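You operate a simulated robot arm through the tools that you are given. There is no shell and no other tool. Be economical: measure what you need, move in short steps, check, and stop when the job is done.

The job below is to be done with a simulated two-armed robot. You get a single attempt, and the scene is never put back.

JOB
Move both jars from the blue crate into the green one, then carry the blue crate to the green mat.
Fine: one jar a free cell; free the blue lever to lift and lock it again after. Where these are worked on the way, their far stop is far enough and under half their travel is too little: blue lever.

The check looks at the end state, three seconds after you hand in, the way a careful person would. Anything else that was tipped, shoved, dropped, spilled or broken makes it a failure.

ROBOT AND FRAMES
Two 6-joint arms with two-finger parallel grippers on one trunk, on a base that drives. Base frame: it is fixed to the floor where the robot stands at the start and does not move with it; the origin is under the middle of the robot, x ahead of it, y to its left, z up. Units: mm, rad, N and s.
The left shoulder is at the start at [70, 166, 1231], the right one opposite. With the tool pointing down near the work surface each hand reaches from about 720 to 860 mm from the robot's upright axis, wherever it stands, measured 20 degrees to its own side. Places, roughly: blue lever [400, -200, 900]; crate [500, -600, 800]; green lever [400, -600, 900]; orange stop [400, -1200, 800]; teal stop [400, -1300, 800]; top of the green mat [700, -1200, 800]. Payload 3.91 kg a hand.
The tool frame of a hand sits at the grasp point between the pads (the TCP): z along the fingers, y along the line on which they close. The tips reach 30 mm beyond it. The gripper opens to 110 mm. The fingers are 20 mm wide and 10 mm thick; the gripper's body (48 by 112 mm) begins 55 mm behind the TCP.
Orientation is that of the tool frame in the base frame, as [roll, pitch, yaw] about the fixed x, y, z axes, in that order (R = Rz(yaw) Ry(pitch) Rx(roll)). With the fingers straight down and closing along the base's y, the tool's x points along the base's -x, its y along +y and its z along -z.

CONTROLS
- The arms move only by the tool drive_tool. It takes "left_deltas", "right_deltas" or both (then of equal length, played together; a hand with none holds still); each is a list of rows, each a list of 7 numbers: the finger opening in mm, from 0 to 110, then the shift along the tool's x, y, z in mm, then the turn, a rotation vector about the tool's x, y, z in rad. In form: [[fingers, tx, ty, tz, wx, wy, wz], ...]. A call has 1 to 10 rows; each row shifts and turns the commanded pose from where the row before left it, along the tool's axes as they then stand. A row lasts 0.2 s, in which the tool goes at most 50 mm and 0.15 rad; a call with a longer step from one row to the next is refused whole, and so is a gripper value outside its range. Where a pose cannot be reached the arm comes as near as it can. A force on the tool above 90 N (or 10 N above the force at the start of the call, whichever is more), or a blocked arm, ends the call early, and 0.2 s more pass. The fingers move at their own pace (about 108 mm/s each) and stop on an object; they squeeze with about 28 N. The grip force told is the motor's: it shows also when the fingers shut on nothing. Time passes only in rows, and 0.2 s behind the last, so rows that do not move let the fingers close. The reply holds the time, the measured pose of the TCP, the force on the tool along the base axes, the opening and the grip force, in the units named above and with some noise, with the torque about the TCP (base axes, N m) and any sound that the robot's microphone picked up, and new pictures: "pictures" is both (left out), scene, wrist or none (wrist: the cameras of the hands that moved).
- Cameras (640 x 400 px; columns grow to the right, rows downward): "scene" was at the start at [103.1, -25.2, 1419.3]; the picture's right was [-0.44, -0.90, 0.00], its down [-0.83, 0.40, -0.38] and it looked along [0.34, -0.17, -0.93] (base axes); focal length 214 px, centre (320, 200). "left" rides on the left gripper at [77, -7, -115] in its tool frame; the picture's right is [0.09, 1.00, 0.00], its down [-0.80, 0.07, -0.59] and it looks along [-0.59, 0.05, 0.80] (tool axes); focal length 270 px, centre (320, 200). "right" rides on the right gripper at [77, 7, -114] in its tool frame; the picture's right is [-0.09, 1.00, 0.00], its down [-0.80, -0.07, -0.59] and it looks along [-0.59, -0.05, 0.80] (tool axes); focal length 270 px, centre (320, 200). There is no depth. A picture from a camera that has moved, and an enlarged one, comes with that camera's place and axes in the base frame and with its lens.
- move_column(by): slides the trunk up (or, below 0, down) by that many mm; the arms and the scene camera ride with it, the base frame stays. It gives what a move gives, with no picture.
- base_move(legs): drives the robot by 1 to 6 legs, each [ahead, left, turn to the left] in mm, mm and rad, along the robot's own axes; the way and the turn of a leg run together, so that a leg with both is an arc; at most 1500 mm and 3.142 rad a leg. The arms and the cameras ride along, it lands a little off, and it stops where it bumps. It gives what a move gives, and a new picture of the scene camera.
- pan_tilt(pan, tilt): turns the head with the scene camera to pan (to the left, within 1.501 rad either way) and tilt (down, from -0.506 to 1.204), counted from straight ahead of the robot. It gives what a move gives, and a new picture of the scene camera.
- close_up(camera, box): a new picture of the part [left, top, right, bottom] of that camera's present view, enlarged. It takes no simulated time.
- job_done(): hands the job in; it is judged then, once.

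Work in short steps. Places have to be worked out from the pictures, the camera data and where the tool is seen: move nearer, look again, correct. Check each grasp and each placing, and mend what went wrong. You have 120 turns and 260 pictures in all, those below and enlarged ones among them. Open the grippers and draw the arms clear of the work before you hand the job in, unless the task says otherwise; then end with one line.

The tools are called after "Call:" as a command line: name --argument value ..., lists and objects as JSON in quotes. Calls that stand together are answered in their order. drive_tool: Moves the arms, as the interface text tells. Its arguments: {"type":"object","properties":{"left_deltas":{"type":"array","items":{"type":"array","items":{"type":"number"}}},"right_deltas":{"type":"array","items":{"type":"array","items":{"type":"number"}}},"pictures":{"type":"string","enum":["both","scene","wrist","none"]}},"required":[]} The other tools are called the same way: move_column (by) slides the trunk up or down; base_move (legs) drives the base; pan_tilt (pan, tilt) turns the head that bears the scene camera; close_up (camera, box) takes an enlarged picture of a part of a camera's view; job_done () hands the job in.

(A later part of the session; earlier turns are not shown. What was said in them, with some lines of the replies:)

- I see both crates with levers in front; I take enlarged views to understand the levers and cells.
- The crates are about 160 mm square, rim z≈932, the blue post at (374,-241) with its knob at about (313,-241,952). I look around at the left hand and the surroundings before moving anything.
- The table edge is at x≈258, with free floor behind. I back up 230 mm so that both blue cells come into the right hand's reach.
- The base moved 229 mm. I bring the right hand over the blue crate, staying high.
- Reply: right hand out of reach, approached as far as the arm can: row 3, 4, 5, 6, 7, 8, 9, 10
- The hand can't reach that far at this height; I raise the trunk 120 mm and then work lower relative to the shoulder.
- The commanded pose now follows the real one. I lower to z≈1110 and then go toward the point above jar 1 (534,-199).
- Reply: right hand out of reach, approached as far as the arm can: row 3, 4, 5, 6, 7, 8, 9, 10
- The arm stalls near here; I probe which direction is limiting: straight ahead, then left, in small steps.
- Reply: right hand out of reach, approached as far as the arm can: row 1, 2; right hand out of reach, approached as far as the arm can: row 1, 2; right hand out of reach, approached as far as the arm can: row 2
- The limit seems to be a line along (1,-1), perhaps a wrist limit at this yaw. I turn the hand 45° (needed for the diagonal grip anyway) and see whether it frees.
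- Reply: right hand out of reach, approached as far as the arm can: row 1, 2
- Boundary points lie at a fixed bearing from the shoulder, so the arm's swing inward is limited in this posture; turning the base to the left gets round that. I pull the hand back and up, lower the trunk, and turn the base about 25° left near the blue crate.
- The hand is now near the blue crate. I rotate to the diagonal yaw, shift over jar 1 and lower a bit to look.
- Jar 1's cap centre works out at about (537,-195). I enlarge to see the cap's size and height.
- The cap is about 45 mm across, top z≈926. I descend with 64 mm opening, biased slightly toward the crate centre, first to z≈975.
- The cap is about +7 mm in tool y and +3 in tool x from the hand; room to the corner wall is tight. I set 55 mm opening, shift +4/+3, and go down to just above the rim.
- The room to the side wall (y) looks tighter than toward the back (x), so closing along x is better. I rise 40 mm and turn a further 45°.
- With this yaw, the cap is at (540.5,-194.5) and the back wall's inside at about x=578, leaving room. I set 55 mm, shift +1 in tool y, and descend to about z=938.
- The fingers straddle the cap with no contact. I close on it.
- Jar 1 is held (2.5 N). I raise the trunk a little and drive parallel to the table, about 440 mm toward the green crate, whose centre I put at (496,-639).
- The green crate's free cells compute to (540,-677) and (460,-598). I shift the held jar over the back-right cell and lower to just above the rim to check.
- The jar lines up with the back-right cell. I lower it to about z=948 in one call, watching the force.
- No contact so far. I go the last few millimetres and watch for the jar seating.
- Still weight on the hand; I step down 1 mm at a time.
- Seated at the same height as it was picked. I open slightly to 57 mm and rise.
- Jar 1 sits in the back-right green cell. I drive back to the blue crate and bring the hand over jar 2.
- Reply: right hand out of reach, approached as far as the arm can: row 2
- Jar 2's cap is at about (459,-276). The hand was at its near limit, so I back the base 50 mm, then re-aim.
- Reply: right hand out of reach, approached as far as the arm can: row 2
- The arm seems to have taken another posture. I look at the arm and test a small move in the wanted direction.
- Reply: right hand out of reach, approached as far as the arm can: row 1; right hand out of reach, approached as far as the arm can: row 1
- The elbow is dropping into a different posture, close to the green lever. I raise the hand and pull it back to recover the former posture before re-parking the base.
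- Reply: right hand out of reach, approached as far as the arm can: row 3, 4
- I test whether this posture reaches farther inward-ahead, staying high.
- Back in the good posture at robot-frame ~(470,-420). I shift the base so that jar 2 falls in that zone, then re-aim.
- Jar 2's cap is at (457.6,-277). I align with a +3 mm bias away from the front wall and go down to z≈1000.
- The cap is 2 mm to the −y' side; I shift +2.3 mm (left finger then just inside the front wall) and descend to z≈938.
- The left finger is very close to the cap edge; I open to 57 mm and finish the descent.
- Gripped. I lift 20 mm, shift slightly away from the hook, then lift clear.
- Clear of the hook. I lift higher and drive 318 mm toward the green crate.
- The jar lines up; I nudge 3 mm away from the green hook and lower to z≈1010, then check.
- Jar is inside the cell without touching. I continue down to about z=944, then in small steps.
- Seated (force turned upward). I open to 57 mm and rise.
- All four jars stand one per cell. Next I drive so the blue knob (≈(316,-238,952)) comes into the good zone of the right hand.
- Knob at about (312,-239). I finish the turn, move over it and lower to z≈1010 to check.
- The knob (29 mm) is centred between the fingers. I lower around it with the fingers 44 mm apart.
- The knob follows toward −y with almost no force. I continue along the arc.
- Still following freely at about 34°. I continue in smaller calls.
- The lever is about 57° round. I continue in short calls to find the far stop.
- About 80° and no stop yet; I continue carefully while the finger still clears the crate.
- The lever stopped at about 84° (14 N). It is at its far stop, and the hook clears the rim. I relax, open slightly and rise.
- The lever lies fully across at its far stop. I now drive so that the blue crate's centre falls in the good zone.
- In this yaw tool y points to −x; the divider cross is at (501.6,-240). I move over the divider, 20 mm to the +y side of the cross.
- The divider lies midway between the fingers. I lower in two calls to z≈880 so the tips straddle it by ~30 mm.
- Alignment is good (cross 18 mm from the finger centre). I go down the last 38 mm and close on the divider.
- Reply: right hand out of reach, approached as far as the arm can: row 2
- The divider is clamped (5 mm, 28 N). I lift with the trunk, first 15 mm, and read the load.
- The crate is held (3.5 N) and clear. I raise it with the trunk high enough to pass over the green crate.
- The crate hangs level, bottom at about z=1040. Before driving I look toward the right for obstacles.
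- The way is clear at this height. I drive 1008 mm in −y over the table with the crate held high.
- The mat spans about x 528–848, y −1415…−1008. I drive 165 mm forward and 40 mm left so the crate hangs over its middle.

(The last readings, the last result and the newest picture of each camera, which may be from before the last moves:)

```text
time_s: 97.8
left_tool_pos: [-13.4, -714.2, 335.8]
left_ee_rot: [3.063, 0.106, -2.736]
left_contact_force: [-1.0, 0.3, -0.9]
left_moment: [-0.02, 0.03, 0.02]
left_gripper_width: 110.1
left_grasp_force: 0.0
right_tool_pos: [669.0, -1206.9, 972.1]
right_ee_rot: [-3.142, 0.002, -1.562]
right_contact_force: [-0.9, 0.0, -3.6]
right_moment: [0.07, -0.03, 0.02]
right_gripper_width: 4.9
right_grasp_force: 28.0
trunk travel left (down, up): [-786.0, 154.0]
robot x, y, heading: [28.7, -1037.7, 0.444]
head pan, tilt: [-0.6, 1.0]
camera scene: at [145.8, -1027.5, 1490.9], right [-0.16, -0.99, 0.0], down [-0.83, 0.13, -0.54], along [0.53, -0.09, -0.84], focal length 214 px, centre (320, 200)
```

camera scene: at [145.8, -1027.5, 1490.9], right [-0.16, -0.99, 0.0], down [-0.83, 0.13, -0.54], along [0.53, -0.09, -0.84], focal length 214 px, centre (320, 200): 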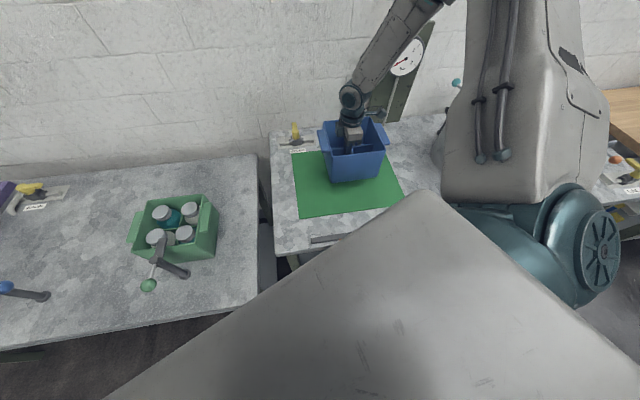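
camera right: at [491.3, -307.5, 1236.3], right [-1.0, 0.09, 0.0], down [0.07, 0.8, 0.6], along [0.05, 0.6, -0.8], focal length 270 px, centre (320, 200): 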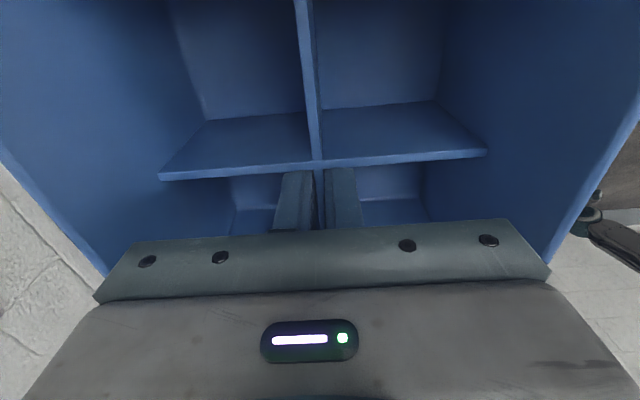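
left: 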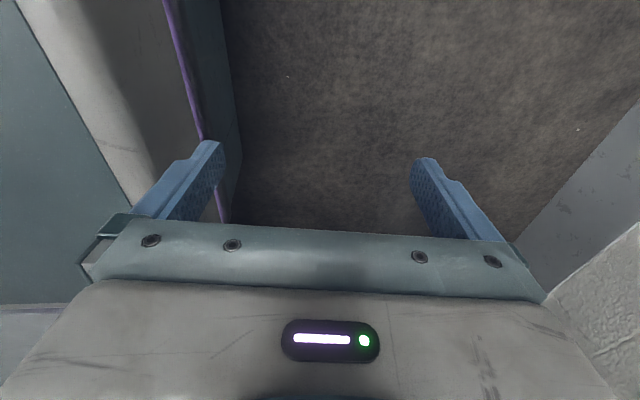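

The crate is over the mat's back-middle. I lower by the trunk to about 10 mm above it, then slowly.

Call:
move_column --by -82

Call:
move_column --by -5

```text
time_s: 98.9
left_tool_pos: [-15.5, -714.0, 256.2]
left_ee_rot: [3.067, 0.114, -2.735]
left_contact_force: [-1.4, -0.4, 0.9]
left_moment: [-0.02, -0.01, -0.01]
left_gripper_width: 110.0
left_grasp_force: 0.0
right_tool_pos: [669.2, -1206.5, 905.6]
right_ee_rot: [-3.118, 0.0, -1.56]
right_contact_force: [-18.3, -3.9, 43.5]
right_moment: [-0.33, 1.9, -0.03]
right_gripper_width: 5.2
right_grasp_force: 28.5
trunk travel left (down, up): [-706.0, 234.0]
robot x, y, heading: [27.8, -1039.1, 0.44]
head pan, tilt: [-0.6, 1.0]
stopped: the force on the tool passed its limit (the readings are from after the stop); the commanded pose is now the measured one
```

```text
time_s: 99.7
left_tool_pos: [-15.9, -714.0, 251.3]
left_ee_rot: [3.069, 0.115, -2.737]
left_contact_force: [0.7, 0.1, 0.1]
left_moment: [0.02, -0.03, 0.01]
left_gripper_width: 109.9
left_grasp_force: 0.1
right_tool_pos: [669.2, -1206.3, 905.6]
right_ee_rot: [-3.107, -0.002, -1.559]
right_contact_force: [-23.7, -4.5, 53.4]
right_moment: [-0.58, 2.23, -0.04]
right_gripper_width: 5.5
right_grasp_force: 27.7
trunk travel left (down, up): [-702.0, 238.0]
robot x, y, heading: [30.0, -1039.2, 0.435]
head pan, tilt: [-0.6, 1.0]
stopped: the force on the tool passed its limit (the readings are from after the stop); the commanded pose is now the measured one
```

Contact came about 23 mm earlier than expected. I raise a little to relieve it and look closely.

Call:
move_column --by 10

Call:
close_up --camera "scene" --box '[270, 80, 430, 250]'

Call:
close_up --camera "right" --box '[0, 0, 640, 400]'

```text
time_s: 100.2
left_tool_pos: [-12.6, -714.0, 261.2]
left_ee_rot: [3.062, 0.105, -2.736]
left_contact_force: [-0.2, 1.1, -0.1]
left_moment: [0.01, 0.04, -0.02]
left_gripper_width: 109.9
left_grasp_force: 0.0
right_tool_pos: [679.0, -1207.6, 906.1]
right_ee_rot: [-3.115, 0.002, -1.559]
right_contact_force: [-3.6, -0.7, 1.6]
right_moment: [-0.38, 0.74, -0.42]
right_gripper_width: 5.1
right_grasp_force: 28.0
trunk travel left (down, up): [-712.0, 228.0]
robot x, y, heading: [30.4, -1036.9, 0.446]
head pan, tilt: [-0.6, 1.0]
```

```text
2.35 times, centred on (350, 165) of scene
camera zoom: at [144.2, -1027.7, 1416.4], right [-0.16, -0.99, 0.0], down [-0.83, 0.13, -0.54], along [0.53, -0.09, -0.84], focal length 505 px, centre (249, 282)
```

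zoom: 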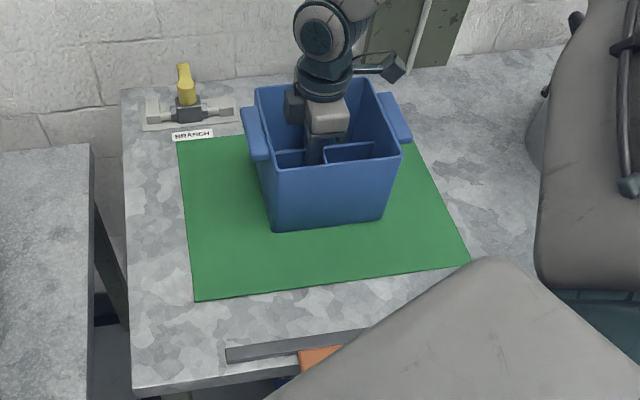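

```text
1.00 times, centred on (320, 200) of right
camera zoom: at [669.6, -1284.5, 1019.8], right [-1.0, 0.08, -0.03], down [0.05, 0.8, 0.6], along [0.07, 0.59, -0.8], focal length 270 px, centre (320, 200)
```

zoom: 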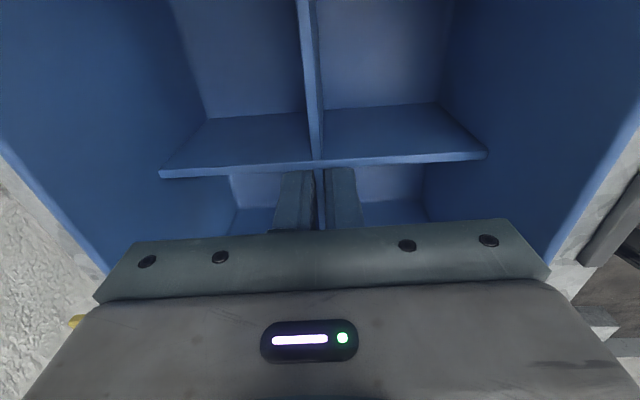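

The crate rests on the mat (this table is ~22 mm higher), well inside its outline. I release and rise straight up.

Call:
drive_tool --right_deltas '[[15, 0, 0, 0, 0, 0, 0], [40, 0, 0, 0, 0, 0, 0], [40, 0, 0, 0, 0, 0, 0], [40, 0, 0, -15, 0, 0, 0], [40, 0, 0, -25, 0, 0, 0], [40, 0, 0, -35, 0, 0, 0], [40, 0, 0, -40, 0, 0, 0], [40, 0, 0, -40, 0, 0, 0]]' --pictures "both"

Call:
close_up --camera "scene" --box '[270, 80, 430, 250]'

```text
time_s: 102.0
left_tool_pos: [-14.2, -714.5, 260.8]
left_ee_rot: [3.063, 0.108, -2.734]
left_contact_force: [-0.1, 0.9, -0.2]
left_moment: [0.02, -0.02, 0.01]
left_gripper_width: 110.1
left_grasp_force: 0.1
right_tool_pos: [672.8, -1208.1, 1065.0]
right_ee_rot: [-3.118, 0.002, -1.56]
right_contact_force: [-0.4, 0.3, 0.6]
right_moment: [-0.02, -0.03, 0.01]
right_gripper_width: 40.1
right_grasp_force: 0.0
trunk travel left (down, up): [-712.0, 228.0]
robot x, y, heading: [27.2, -1036.9, 0.44]
head pan, tilt: [-0.6, 1.0]
camera scene: at [143.3, -1027.8, 1417.1], right [-0.16, -0.99, 0.0], down [-0.83, 0.14, -0.54], along [0.53, -0.09, -0.84], focal length 214 px, centre (320, 200)
camera right: at [663.7, -1284.8, 1178.7], right [-1.0, 0.08, -0.03], down [0.05, 0.8, 0.6], along [0.07, 0.59, -0.8], focal length 270 px, centre (320, 200)
```

scene: 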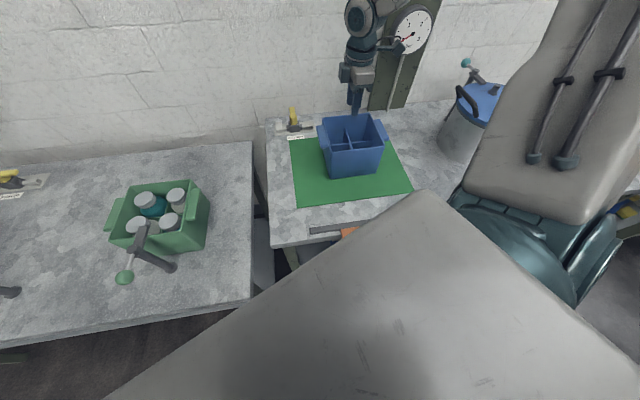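
right: 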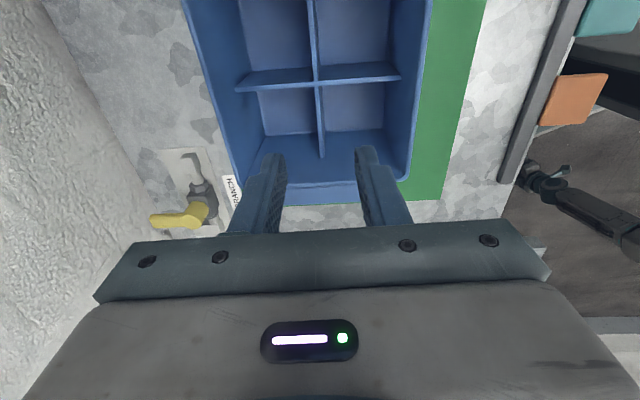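

```text
2.35 times, centred on (350, 165) of scene
camera zoom: at [143.3, -1027.8, 1417.1], right [-0.16, -0.99, 0.0], down [-0.83, 0.14, -0.54], along [0.53, -0.09, -0.84], focal length 505 px, centre (249, 282)
```

zoom: 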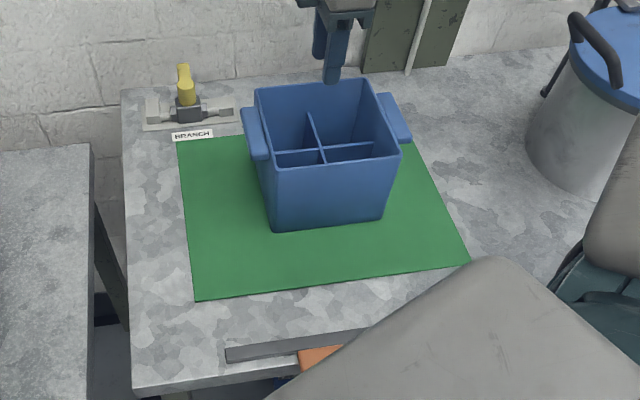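

The crate stands flat, centred on the mat with good margins. Now I restore the trunk height and drive back to relock the blue lever.

Call:
move_column --by 24

Call:
base_move --legs '[[-303, 143, 0], [419, 890, 0]]'

Call:
drive_tool --right_deltas '[[50, 0, 0, 0, -0.023, 0, 0], [50, 35, -15, 0, 0, 0, 0], [50, 35, -15, 0, 0, 0, 0]]' --pictures "wrist"

```text
time_s: 102.7
left_tool_pos: [-12.2, -714.7, 285.8]
left_ee_rot: [3.065, 0.105, -2.736]
left_contact_force: [0.1, -0.6, -1.1]
left_moment: [0.04, 0.02, 0.04]
left_gripper_width: 110.1
left_grasp_force: 0.0
right_tool_pos: [675.3, -1208.0, 1088.0]
right_ee_rot: [-3.117, 0.002, -1.561]
right_contact_force: [0.1, 0.2, -0.4]
right_moment: [0.0, 0.04, 0.03]
right_gripper_width: 40.1
right_grasp_force: 0.1
trunk travel left (down, up): [-736.0, 204.0]
robot x, y, heading: [29.5, -1039.5, 0.435]
head pan, tilt: [-0.6, 1.0]
```

```text
time_s: 109.5
left_tool_pos: [-324.9, 247.5, 286.5]
left_ee_rot: [3.064, 0.106, -2.736]
left_contact_force: [-0.1, 0.1, 0.4]
left_moment: [-0.01, -0.01, 0.0]
left_gripper_width: 110.1
left_grasp_force: 0.2
right_tool_pos: [363.2, -244.9, 1089.4]
right_ee_rot: [-3.118, 0.002, -1.559]
right_contact_force: [0.5, -0.3, -0.3]
right_moment: [-0.02, 0.02, 0.01]
right_gripper_width: 39.9
right_grasp_force: 0.0
trunk travel left (down, up): [-736.0, 204.0]
robot x, y, heading: [-282.0, -73.1, 0.438]
head pan, tilt: [-0.6, 1.0]
camera scene: at [-165.4, -66.4, 1441.0], right [-0.16, -0.99, 0.0], down [-0.83, 0.13, -0.54], along [0.53, -0.09, -0.84], focal length 214 px, centre (320, 200)
```

scene: 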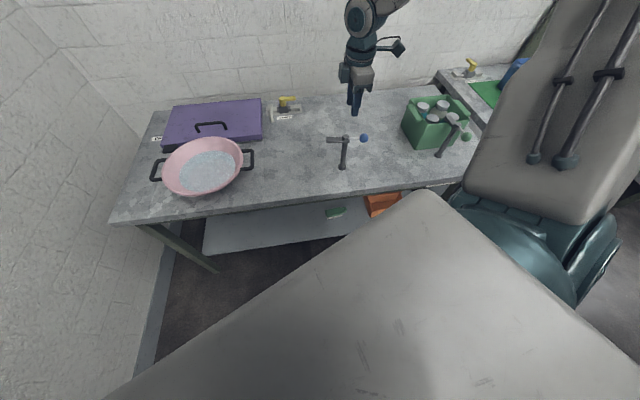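

```text
time_s: 110.3
left_tool_pos: [-325.4, 246.8, 286.8]
left_ee_rot: [3.063, 0.105, -2.736]
left_contact_force: [-0.5, -0.2, 0.6]
left_moment: [0.02, 0.0, 0.01]
left_gripper_width: 109.8
left_grasp_force: 0.0
right_tool_pos: [395.4, -315.9, 1085.2]
right_ee_rot: [-3.14, 0.002, -1.559]
right_contact_force: [-0.6, -0.1, 0.6]
right_moment: [0.0, 0.02, -0.03]
right_gripper_width: 50.4
right_grasp_force: 0.0
trunk travel left (down, up): [-736.0, 204.0]
robot x, y, heading: [-283.4, -78.1, 0.442]
head pan, tilt: [-0.6, 1.0]
camera right: at [389.0, -393.1, 1199.4], right [-1.0, 0.08, 0.0], down [0.06, 0.8, 0.6], along [0.05, 0.6, -0.8], focal length 270 px, centre (320, 200)
```

right: 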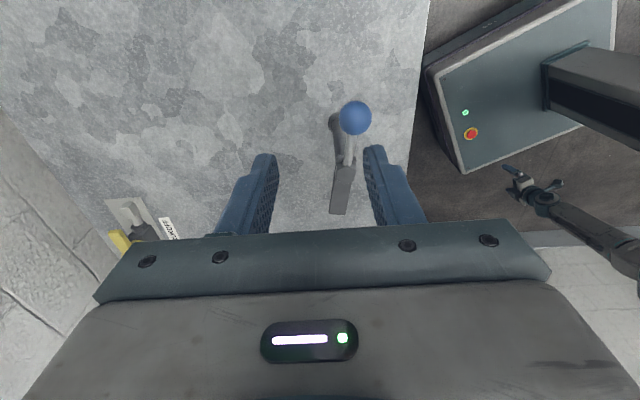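

The knob is at about (364,-301). I move over it and lower to z≈1005 to verify.

Call:
drive_tool --right_deltas '[[50, -7, 16, 20, 0, 0, 0], [50, -7, 15, 30, 0, 0, 0], [50, 0, 0, 30, 0, 0, 0]]' --pictures "wrist"

Call:
close_up --camera "right" --box '[180, 50, 460, 250]'

```text
time_s: 111.2
left_tool_pos: [-325.2, 247.1, 286.2]
left_ee_rot: [3.064, 0.106, -2.735]
left_contact_force: [-0.1, -0.1, 0.2]
left_moment: [-0.02, 0.01, -0.02]
left_gripper_width: 109.7
left_grasp_force: 0.1
right_tool_pos: [363.7, -297.3, 1006.5]
right_ee_rot: [3.141, 0.002, -1.559]
right_contact_force: [-0.4, -0.1, 0.3]
right_moment: [0.0, -0.01, -0.01]
right_gripper_width: 50.0
right_grasp_force: 0.1
trunk travel left (down, up): [-736.0, 204.0]
robot x, y, heading: [-280.6, -72.2, 0.443]
head pan, tilt: [-0.6, 1.0]
camera right: at [357.5, -374.6, 1119.4], right [-1.0, 0.08, 0.0], down [0.06, 0.8, 0.6], along [0.04, 0.59, -0.8], focal length 270 px, centre (320, 200)
```

right: 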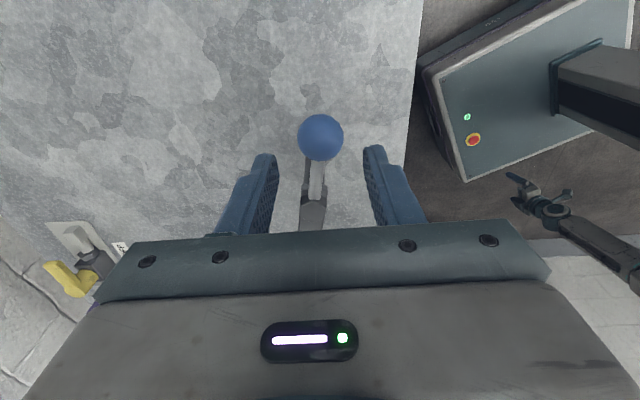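

```text
2.00 times, centred on (320, 150) of right
camera zoom: at [357.5, -374.6, 1119.4], right [-1.0, 0.08, 0.0], down [0.06, 0.8, 0.6], along [0.04, 0.59, -0.8], focal length 541 px, centre (320, 300)
```

zoom: 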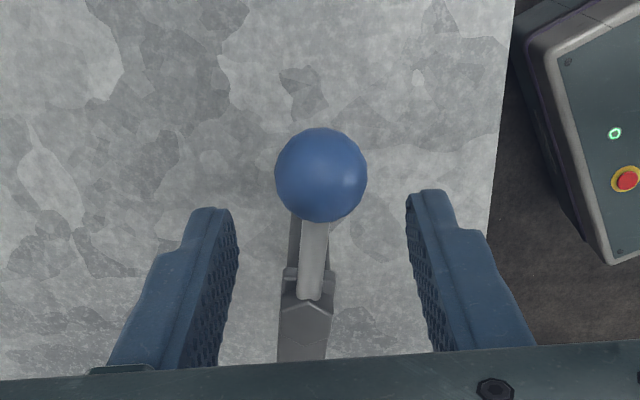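

Centred over the knob. I lower around it and begin turning back along the arc.

Call:
drive_tool --right_deltas '[[50, 3, 0, 15, 0, 0, 0.09], [44, 0, 0, 15, 0, 0, 0], [40, 0, 0, 11, 0, 0, 0], [36, 0, 0, 0, 0, 0, 0]]' --pictures "wrist"

Call:
drive_tool --right_deltas '[[36, -0.3, 6, 0, 0, 0, 0.1], [36, -0.3, 6, 0, 0, 0, 0.1], [36, -0.3, 6, 0, 0, 0, 0.1], [36, -0.3, 6, 0, 0, 0, 0.1]]' --pictures "wrist"

```text
time_s: 112.2
left_tool_pos: [-324.9, 248.2, 286.8]
left_ee_rot: [3.063, 0.105, -2.735]
left_contact_force: [-1.1, -1.0, -0.2]
left_moment: [0.02, 0.03, -0.03]
left_gripper_width: 109.8
left_grasp_force: 0.1
right_tool_pos: [361.6, -304.0, 967.2]
right_ee_rot: [-3.141, 0.003, -1.647]
right_contact_force: [-0.2, 0.2, -0.8]
right_moment: [-0.02, 0.02, 0.0]
right_gripper_width: 35.7
right_grasp_force: 0.1
trunk travel left (down, up): [-736.0, 204.0]
robot x, y, heading: [-282.1, -76.8, 0.438]
head pan, tilt: [-0.6, 1.0]
camera right: at [349.0, -379.6, 1080.4], right [-0.99, 0.16, 0.0], down [0.13, 0.79, 0.6], along [0.1, 0.59, -0.8], focal length 270 px, centre (320, 200)
```

right: 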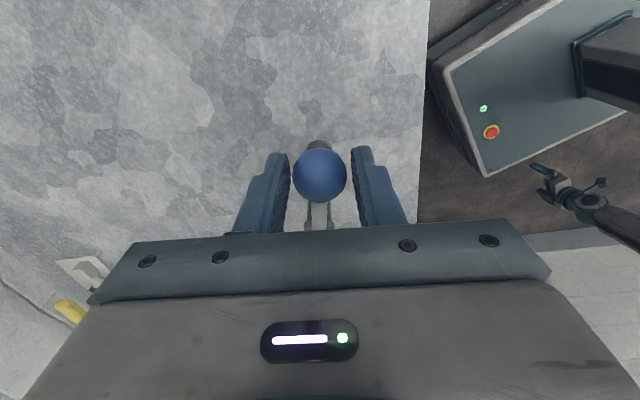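

```text
time_s: 113.2
left_tool_pos: [-324.6, 248.1, 286.0]
left_ee_rot: [3.063, 0.106, -2.735]
left_contact_force: [0.4, 0.2, 0.1]
left_moment: [0.02, -0.04, -0.03]
left_gripper_width: 109.8
left_grasp_force: 0.0
right_tool_pos: [339.3, -299.3, 968.4]
right_ee_rot: [-3.14, 0.003, -2.049]
right_contact_force: [-0.2, 0.0, 0.0]
right_moment: [-0.02, -0.01, -0.01]
right_gripper_width: 36.4
right_grasp_force: 0.3
trunk travel left (down, up): [-736.0, 204.0]
robot x, y, heading: [-282.9, -73.8, 0.439]
head pan, tilt: [-0.6, 1.0]
camera right: at [297.6, -363.7, 1081.2], right [-0.84, 0.54, 0.0], down [0.43, 0.68, 0.6], along [0.32, 0.5, -0.8], focal length 270 px, centre (320, 200)
```

right: 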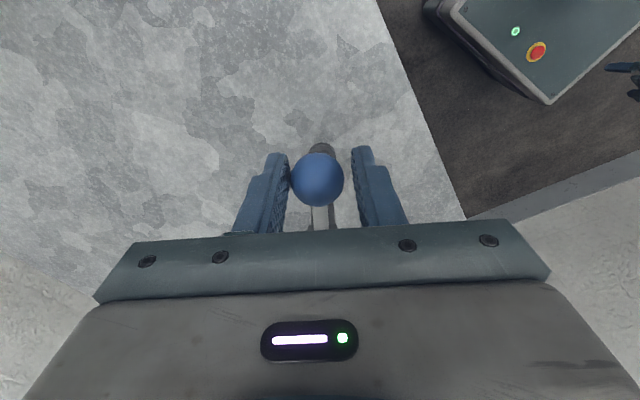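

The knob follows. I continue, trimming slightly inward.

Call:
drive_tool --right_deltas '[[36, -1, 6, 0, 0, 0, 0.1], [36, -1, 6, 0, 0, 0, 0.1], [36, -0.5, 6, 0, 0, 0, 0.1], [36, -0.3, 6, 0, 0, 0, 0.1], [36, -0.3, 6, 0, 0, 0, 0.1]]' --pictures "wrist"

Call:
drive_tool --right_deltas '[[36, -0.3, 6, 0, 0, 0, 0.1], [36, -0.3, 6, 0, 0, 0, 0.1], [36, -0.3, 6, 0, 0, 0, 0.1]]' --pictures "wrist"

```text
time_s: 114.3
left_tool_pos: [-324.2, 247.3, 286.5]
left_ee_rot: [3.062, 0.105, -2.733]
left_contact_force: [-0.2, 0.0, -1.1]
left_moment: [-0.02, 0.01, -0.02]
left_gripper_width: 110.1
left_grasp_force: 0.0
right_tool_pos: [321.2, -276.2, 968.1]
right_ee_rot: [3.141, 0.002, -2.551]
right_contact_force: [-0.2, 0.8, 0.2]
right_moment: [-0.03, -0.02, -0.01]
right_gripper_width: 36.5
right_grasp_force: 0.2
trunk travel left (down, up): [-736.0, 204.0]
robot x, y, heading: [-281.4, -75.9, 0.442]
head pan, tilt: [-0.6, 1.0]
camera right: at [252.0, -313.1, 1081.6], right [-0.48, 0.88, 0.0], down [0.7, 0.39, 0.6], along [0.52, 0.29, -0.8], focal length 270 px, centre (320, 200)
```

right: 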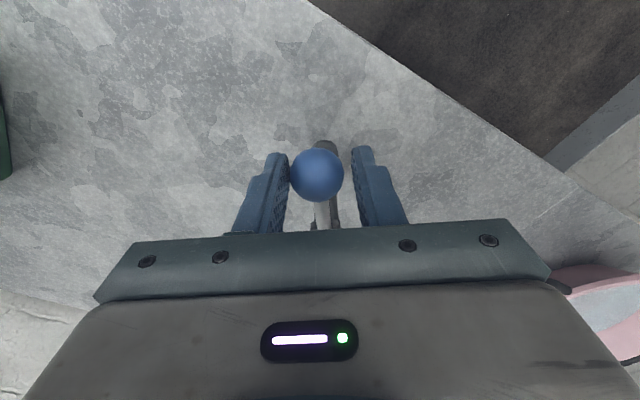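

```text
time_s: 115.2
left_tool_pos: [-326.0, 247.8, 285.5]
left_ee_rot: [3.062, 0.106, -2.735]
left_contact_force: [0.4, -0.8, 0.1]
left_moment: [-0.01, 0.0, -0.02]
left_gripper_width: 109.8
left_grasp_force: 0.0
right_tool_pos: [312.6, -258.4, 967.6]
right_ee_rot: [3.14, 0.001, -2.853]
right_contact_force: [0.4, -0.7, -0.1]
right_moment: [-0.02, 0.02, 0.02]
right_gripper_width: 36.5
right_grasp_force: 0.3
trunk travel left (down, up): [-736.0, 204.0]
robot x, y, heading: [-282.0, -76.5, 0.439]
head pan, tilt: [-0.6, 1.0]
camera right: at [236.4, -274.0, 1081.4], right [-0.2, 0.98, 0.0], down [0.79, 0.16, 0.6], along [0.58, 0.12, -0.8], focal length 270 px, centre (320, 200)
```

right: 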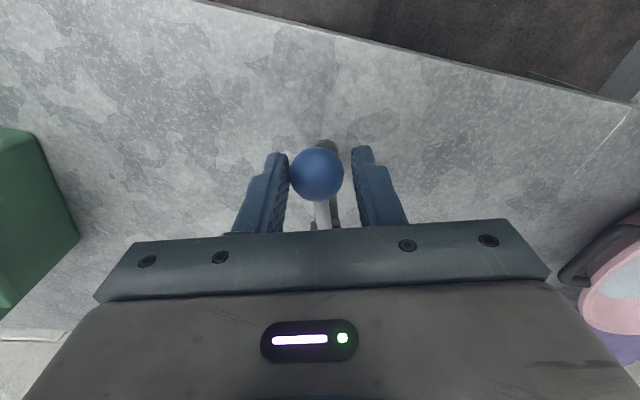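

About 0.3 rad left. I continue three rows, then press to the locked stop in small steps.

Call:
drive_tool --right_deltas '[[36, -0.3, 6, 0, 0, 0, 0.1], [36, -0.3, 6, 0, 0, 0, 0.1], [36, -0.3, 6, 0, 0, 0, 0.1]]' --pictures "none"

Call:
drive_tool --right_deltas '[[36, 0, 4, 0, 0, 0, 0.03]]' --pictures "wrist"

```text
time_s: 116.0
left_tool_pos: [-324.6, 247.6, 285.9]
left_ee_rot: [3.064, 0.107, -2.734]
left_contact_force: [0.6, -1.0, 0.0]
left_moment: [0.0, -0.01, -0.02]
left_gripper_width: 110.0
left_grasp_force: 0.1
right_tool_pos: [309.5, -241.1, 966.7]
right_ee_rot: [3.141, 0.0, 3.132]
right_contact_force: [-0.4, -0.1, 0.1]
right_moment: [-0.03, 0.02, -0.01]
right_gripper_width: 36.1
right_grasp_force: 0.1
trunk travel left (down, up): [-736.0, 204.0]
robot x, y, heading: [-282.1, -74.4, 0.441]
head pan, tilt: [-0.6, 1.0]
```

```text
time_s: 116.3
left_tool_pos: [-323.5, 246.4, 286.2]
left_ee_rot: [3.065, 0.107, -2.733]
left_contact_force: [-0.1, -0.2, -0.4]
left_moment: [0.0, 0.01, 0.0]
left_gripper_width: 109.9
left_grasp_force: 0.1
right_tool_pos: [309.6, -236.8, 967.0]
right_ee_rot: [3.139, 0.001, 3.103]
right_contact_force: [0.7, -2.0, 1.1]
right_moment: [-0.07, 0.05, -0.05]
right_gripper_width: 37.6
right_grasp_force: 0.9
trunk travel left (down, up): [-736.0, 204.0]
robot x, y, heading: [-281.9, -75.3, 0.441]
head pan, tilt: [-0.6, 1.0]
camera right: at [232.7, -227.9, 1080.5], right [0.13, 0.99, 0.0], down [0.8, -0.1, 0.59], along [0.59, -0.07, -0.8], focal length 270 px, centre (320, 200)
```

right: 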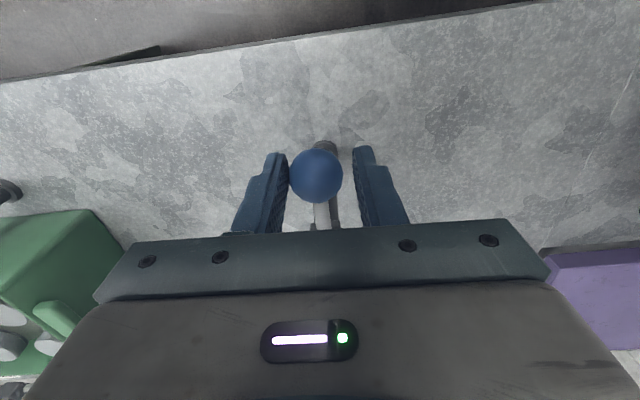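

Resistance begins, at about the original position; I press a few millimetres more to confirm the stop.

Call:
drive_tool --right_deltas '[[36, 0, 3, 0, 0, 0, 0]]' --pictures "none"

Call:
drive_tool --right_deltas '[[36, 0, 2, 0, 0, 0, 0]]' --pictures "none"

```text
time_s: 116.8
left_tool_pos: [-325.2, 246.7, 286.1]
left_ee_rot: [3.064, 0.107, -2.735]
left_contact_force: [0.2, 0.4, -0.5]
left_moment: [-0.01, 0.02, -0.07]
left_gripper_width: 110.2
left_grasp_force: 0.1
right_tool_pos: [309.6, -236.1, 967.3]
right_ee_rot: [3.139, 0.003, 3.104]
right_contact_force: [0.6, -6.9, 1.5]
right_moment: [-0.2, -0.01, -0.01]
right_gripper_width: 39.5
right_grasp_force: 3.3
trunk travel left (down, up): [-736.0, 204.0]
robot x, y, heading: [-282.0, -70.4, 0.442]
head pan, tilt: [-0.6, 1.0]
```

```text
time_s: 117.2
left_tool_pos: [-326.1, 247.8, 287.3]
left_ee_rot: [3.062, 0.107, -2.735]
left_contact_force: [0.4, -0.2, -0.2]
left_moment: [0.03, -0.02, 0.01]
left_gripper_width: 109.8
left_grasp_force: 0.1
right_tool_pos: [308.4, -236.0, 966.1]
right_ee_rot: [3.139, 0.003, 3.106]
right_contact_force: [1.7, -11.4, 2.4]
right_moment: [-0.27, -0.06, -0.02]
right_gripper_width: 41.6
right_grasp_force: 5.5
trunk travel left (down, up): [-736.0, 204.0]
robot x, y, heading: [-278.5, -75.3, 0.439]
head pan, tilt: [-0.6, 1.0]
```

The lever is hard against its locked stop. I relax, open and rise clear.

Call:
drive_tool --right_deltas '[[46, 0, -5, 0, 0, 0, 0], [50, 0, 0, 0, 0, 0, 0], [50, 0, 0, -20, 0, 0, 0], [50, 0, 0, -40, 0, 0, 0], [50, 0, 0, -45, 0, 0, 0], [80, 20, 0, -40, 0, 0, 0]]' --pictures "wrist"

Call:
close_up --camera "scene" --box '[280, 80, 480, 220]'

```text
time_s: 118.5
left_tool_pos: [-325.7, 247.8, 287.3]
left_ee_rot: [3.064, 0.107, -2.735]
left_contact_force: [-0.7, 0.1, 0.2]
left_moment: [0.01, 0.0, -0.02]
left_gripper_width: 110.1
left_grasp_force: 0.0
right_tool_pos: [286.4, -241.6, 1113.4]
right_ee_rot: [3.14, 0.003, 3.106]
right_contact_force: [-0.5, 0.1, -0.4]
right_moment: [0.0, -0.02, -0.01]
right_gripper_width: 79.9
right_grasp_force: 0.1
trunk travel left (down, up): [-736.0, 204.0]
robot x, y, heading: [-278.4, -74.2, 0.437]
head pan, tilt: [-0.6, 1.0]
camera right: at [208.6, -232.2, 1227.2], right [0.12, 0.99, 0.0], down [0.8, -0.1, 0.6], along [0.59, -0.07, -0.8], focal length 270 px, centre (320, 200)
```

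right: 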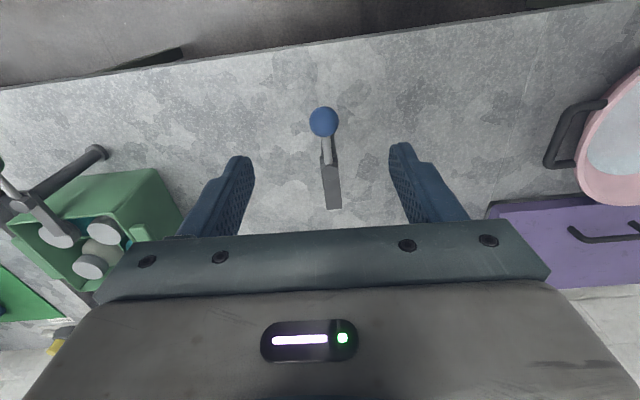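

```text
2.86 times, centred on (380, 150) of scene
camera zoom: at [-169.2, -66.5, 1441.3], right [-0.16, -0.99, 0.0], down [-0.83, 0.13, -0.54], along [0.54, -0.09, -0.84], focal length 613 px, centre (149, 343)
```

zoom: 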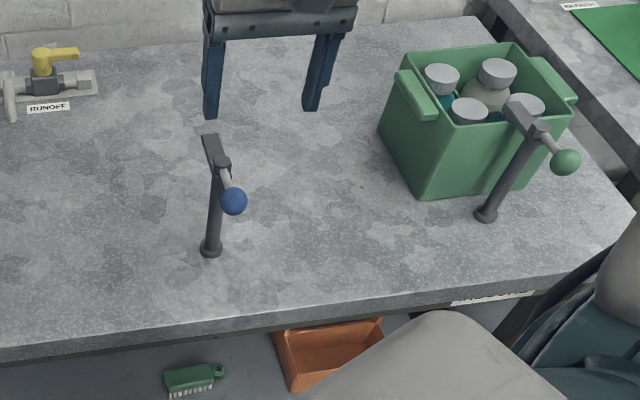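

The lever is locked again, same as at the start. I back off, open the gripper and take a last look at the mat.

Call:
drive_tool --right_deltas '[[110, 0, 0, -20, 0, 0, 0], [110, 0, 0, 0, 0, 0, 0]]' --pictures "none"

Call:
base_move --legs '[[-160, 70, 0]]'

Call:
pan_tilt --pan -1.2 --tilt 0.6

```text
time_s: 119.2
left_tool_pos: [-325.5, 247.2, 288.1]
left_ee_rot: [3.063, 0.106, -2.733]
left_contact_force: [-0.3, -0.3, -0.7]
left_moment: [-0.03, -0.02, 0.02]
left_gripper_width: 110.1
left_grasp_force: 0.2
right_tool_pos: [287.2, -242.5, 1130.7]
right_ee_rot: [3.14, 0.001, 3.104]
right_contact_force: [0.7, -1.2, 0.0]
right_moment: [-0.01, -0.02, -0.04]
right_gripper_width: 110.1
right_grasp_force: 0.1
trunk travel left (down, up): [-736.0, 204.0]
robot x, y, heading: [-279.9, -76.4, 0.441]
head pan, tilt: [-0.6, 1.0]
```

```text
time_s: 120.6
left_tool_pos: [-499.9, 243.1, 286.7]
left_ee_rot: [3.063, 0.105, -2.735]
left_contact_force: [0.3, -0.7, -0.4]
left_moment: [0.0, 0.01, -0.01]
left_gripper_width: 110.0
left_grasp_force: 0.1
right_tool_pos: [113.2, -247.6, 1130.4]
right_ee_rot: [3.139, 0.001, 3.106]
right_contact_force: [-0.7, 0.6, 0.0]
right_moment: [0.01, 0.01, 0.0]
right_gripper_width: 109.8
right_grasp_force: 0.1
trunk travel left (down, up): [-736.0, 204.0]
robot x, y, heading: [-453.7, -84.8, 0.438]
head pan, tilt: [-0.6, 1.0]
camera scene: at [-339.6, -71.6, 1440.8], right [-0.16, -0.99, 0.0], down [-0.83, 0.13, -0.54], along [0.53, -0.09, -0.84], focal length 214 px, centre (320, 200)
```

scene: 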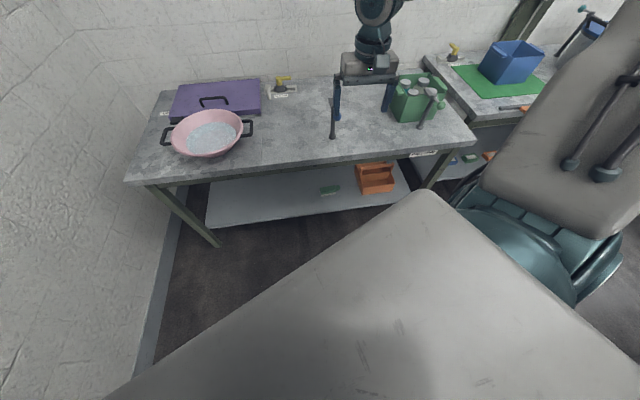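

```text
time_s: 121.6
left_tool_pos: [-499.9, 243.1, 286.5]
left_ee_rot: [3.061, 0.106, -2.734]
left_contact_force: [-0.7, -0.4, -0.1]
left_moment: [0.04, 0.0, 0.01]
left_gripper_width: 109.8
left_grasp_force: 0.1
right_tool_pos: [112.1, -246.2, 1129.7]
right_ee_rot: [3.139, 0.0, 3.106]
right_contact_force: [-0.2, 0.0, -0.1]
right_moment: [0.04, -0.01, -0.04]
right_gripper_width: 109.9
right_grasp_force: 0.1
trunk travel left (down, up): [-736.0, 204.0]
robot x, y, heading: [-459.0, -79.5, 0.44]
head pan, tilt: [-1.201, 0.6]
camera scene: at [-345.5, -121.1, 1472.9], right [-0.69, -0.73, 0.0], down [-0.41, 0.39, -0.82], along [0.6, -0.57, -0.57], focal length 214 px, centre (320, 200)
```

scene: 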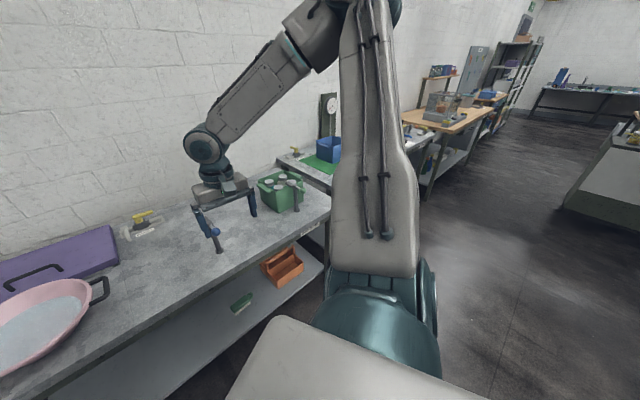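

Both jars are in the green crate, the blue crate stands on the mat, the lever is locked, and the hands are open and clear, so I hand in.

Call:
job_done

```text
The job is handed in.
```

Both jars are now in the green crate, one to a cell. The empty blue crate stands on the green mat, the blue lever is locked again, and the hands are open and clear of the work. One rough moment: the crate met the mat about 20 mm earlier than I expected, so it touched down with about 50 N. It stands flat, and I saw nothing tipped, spilled or broken.
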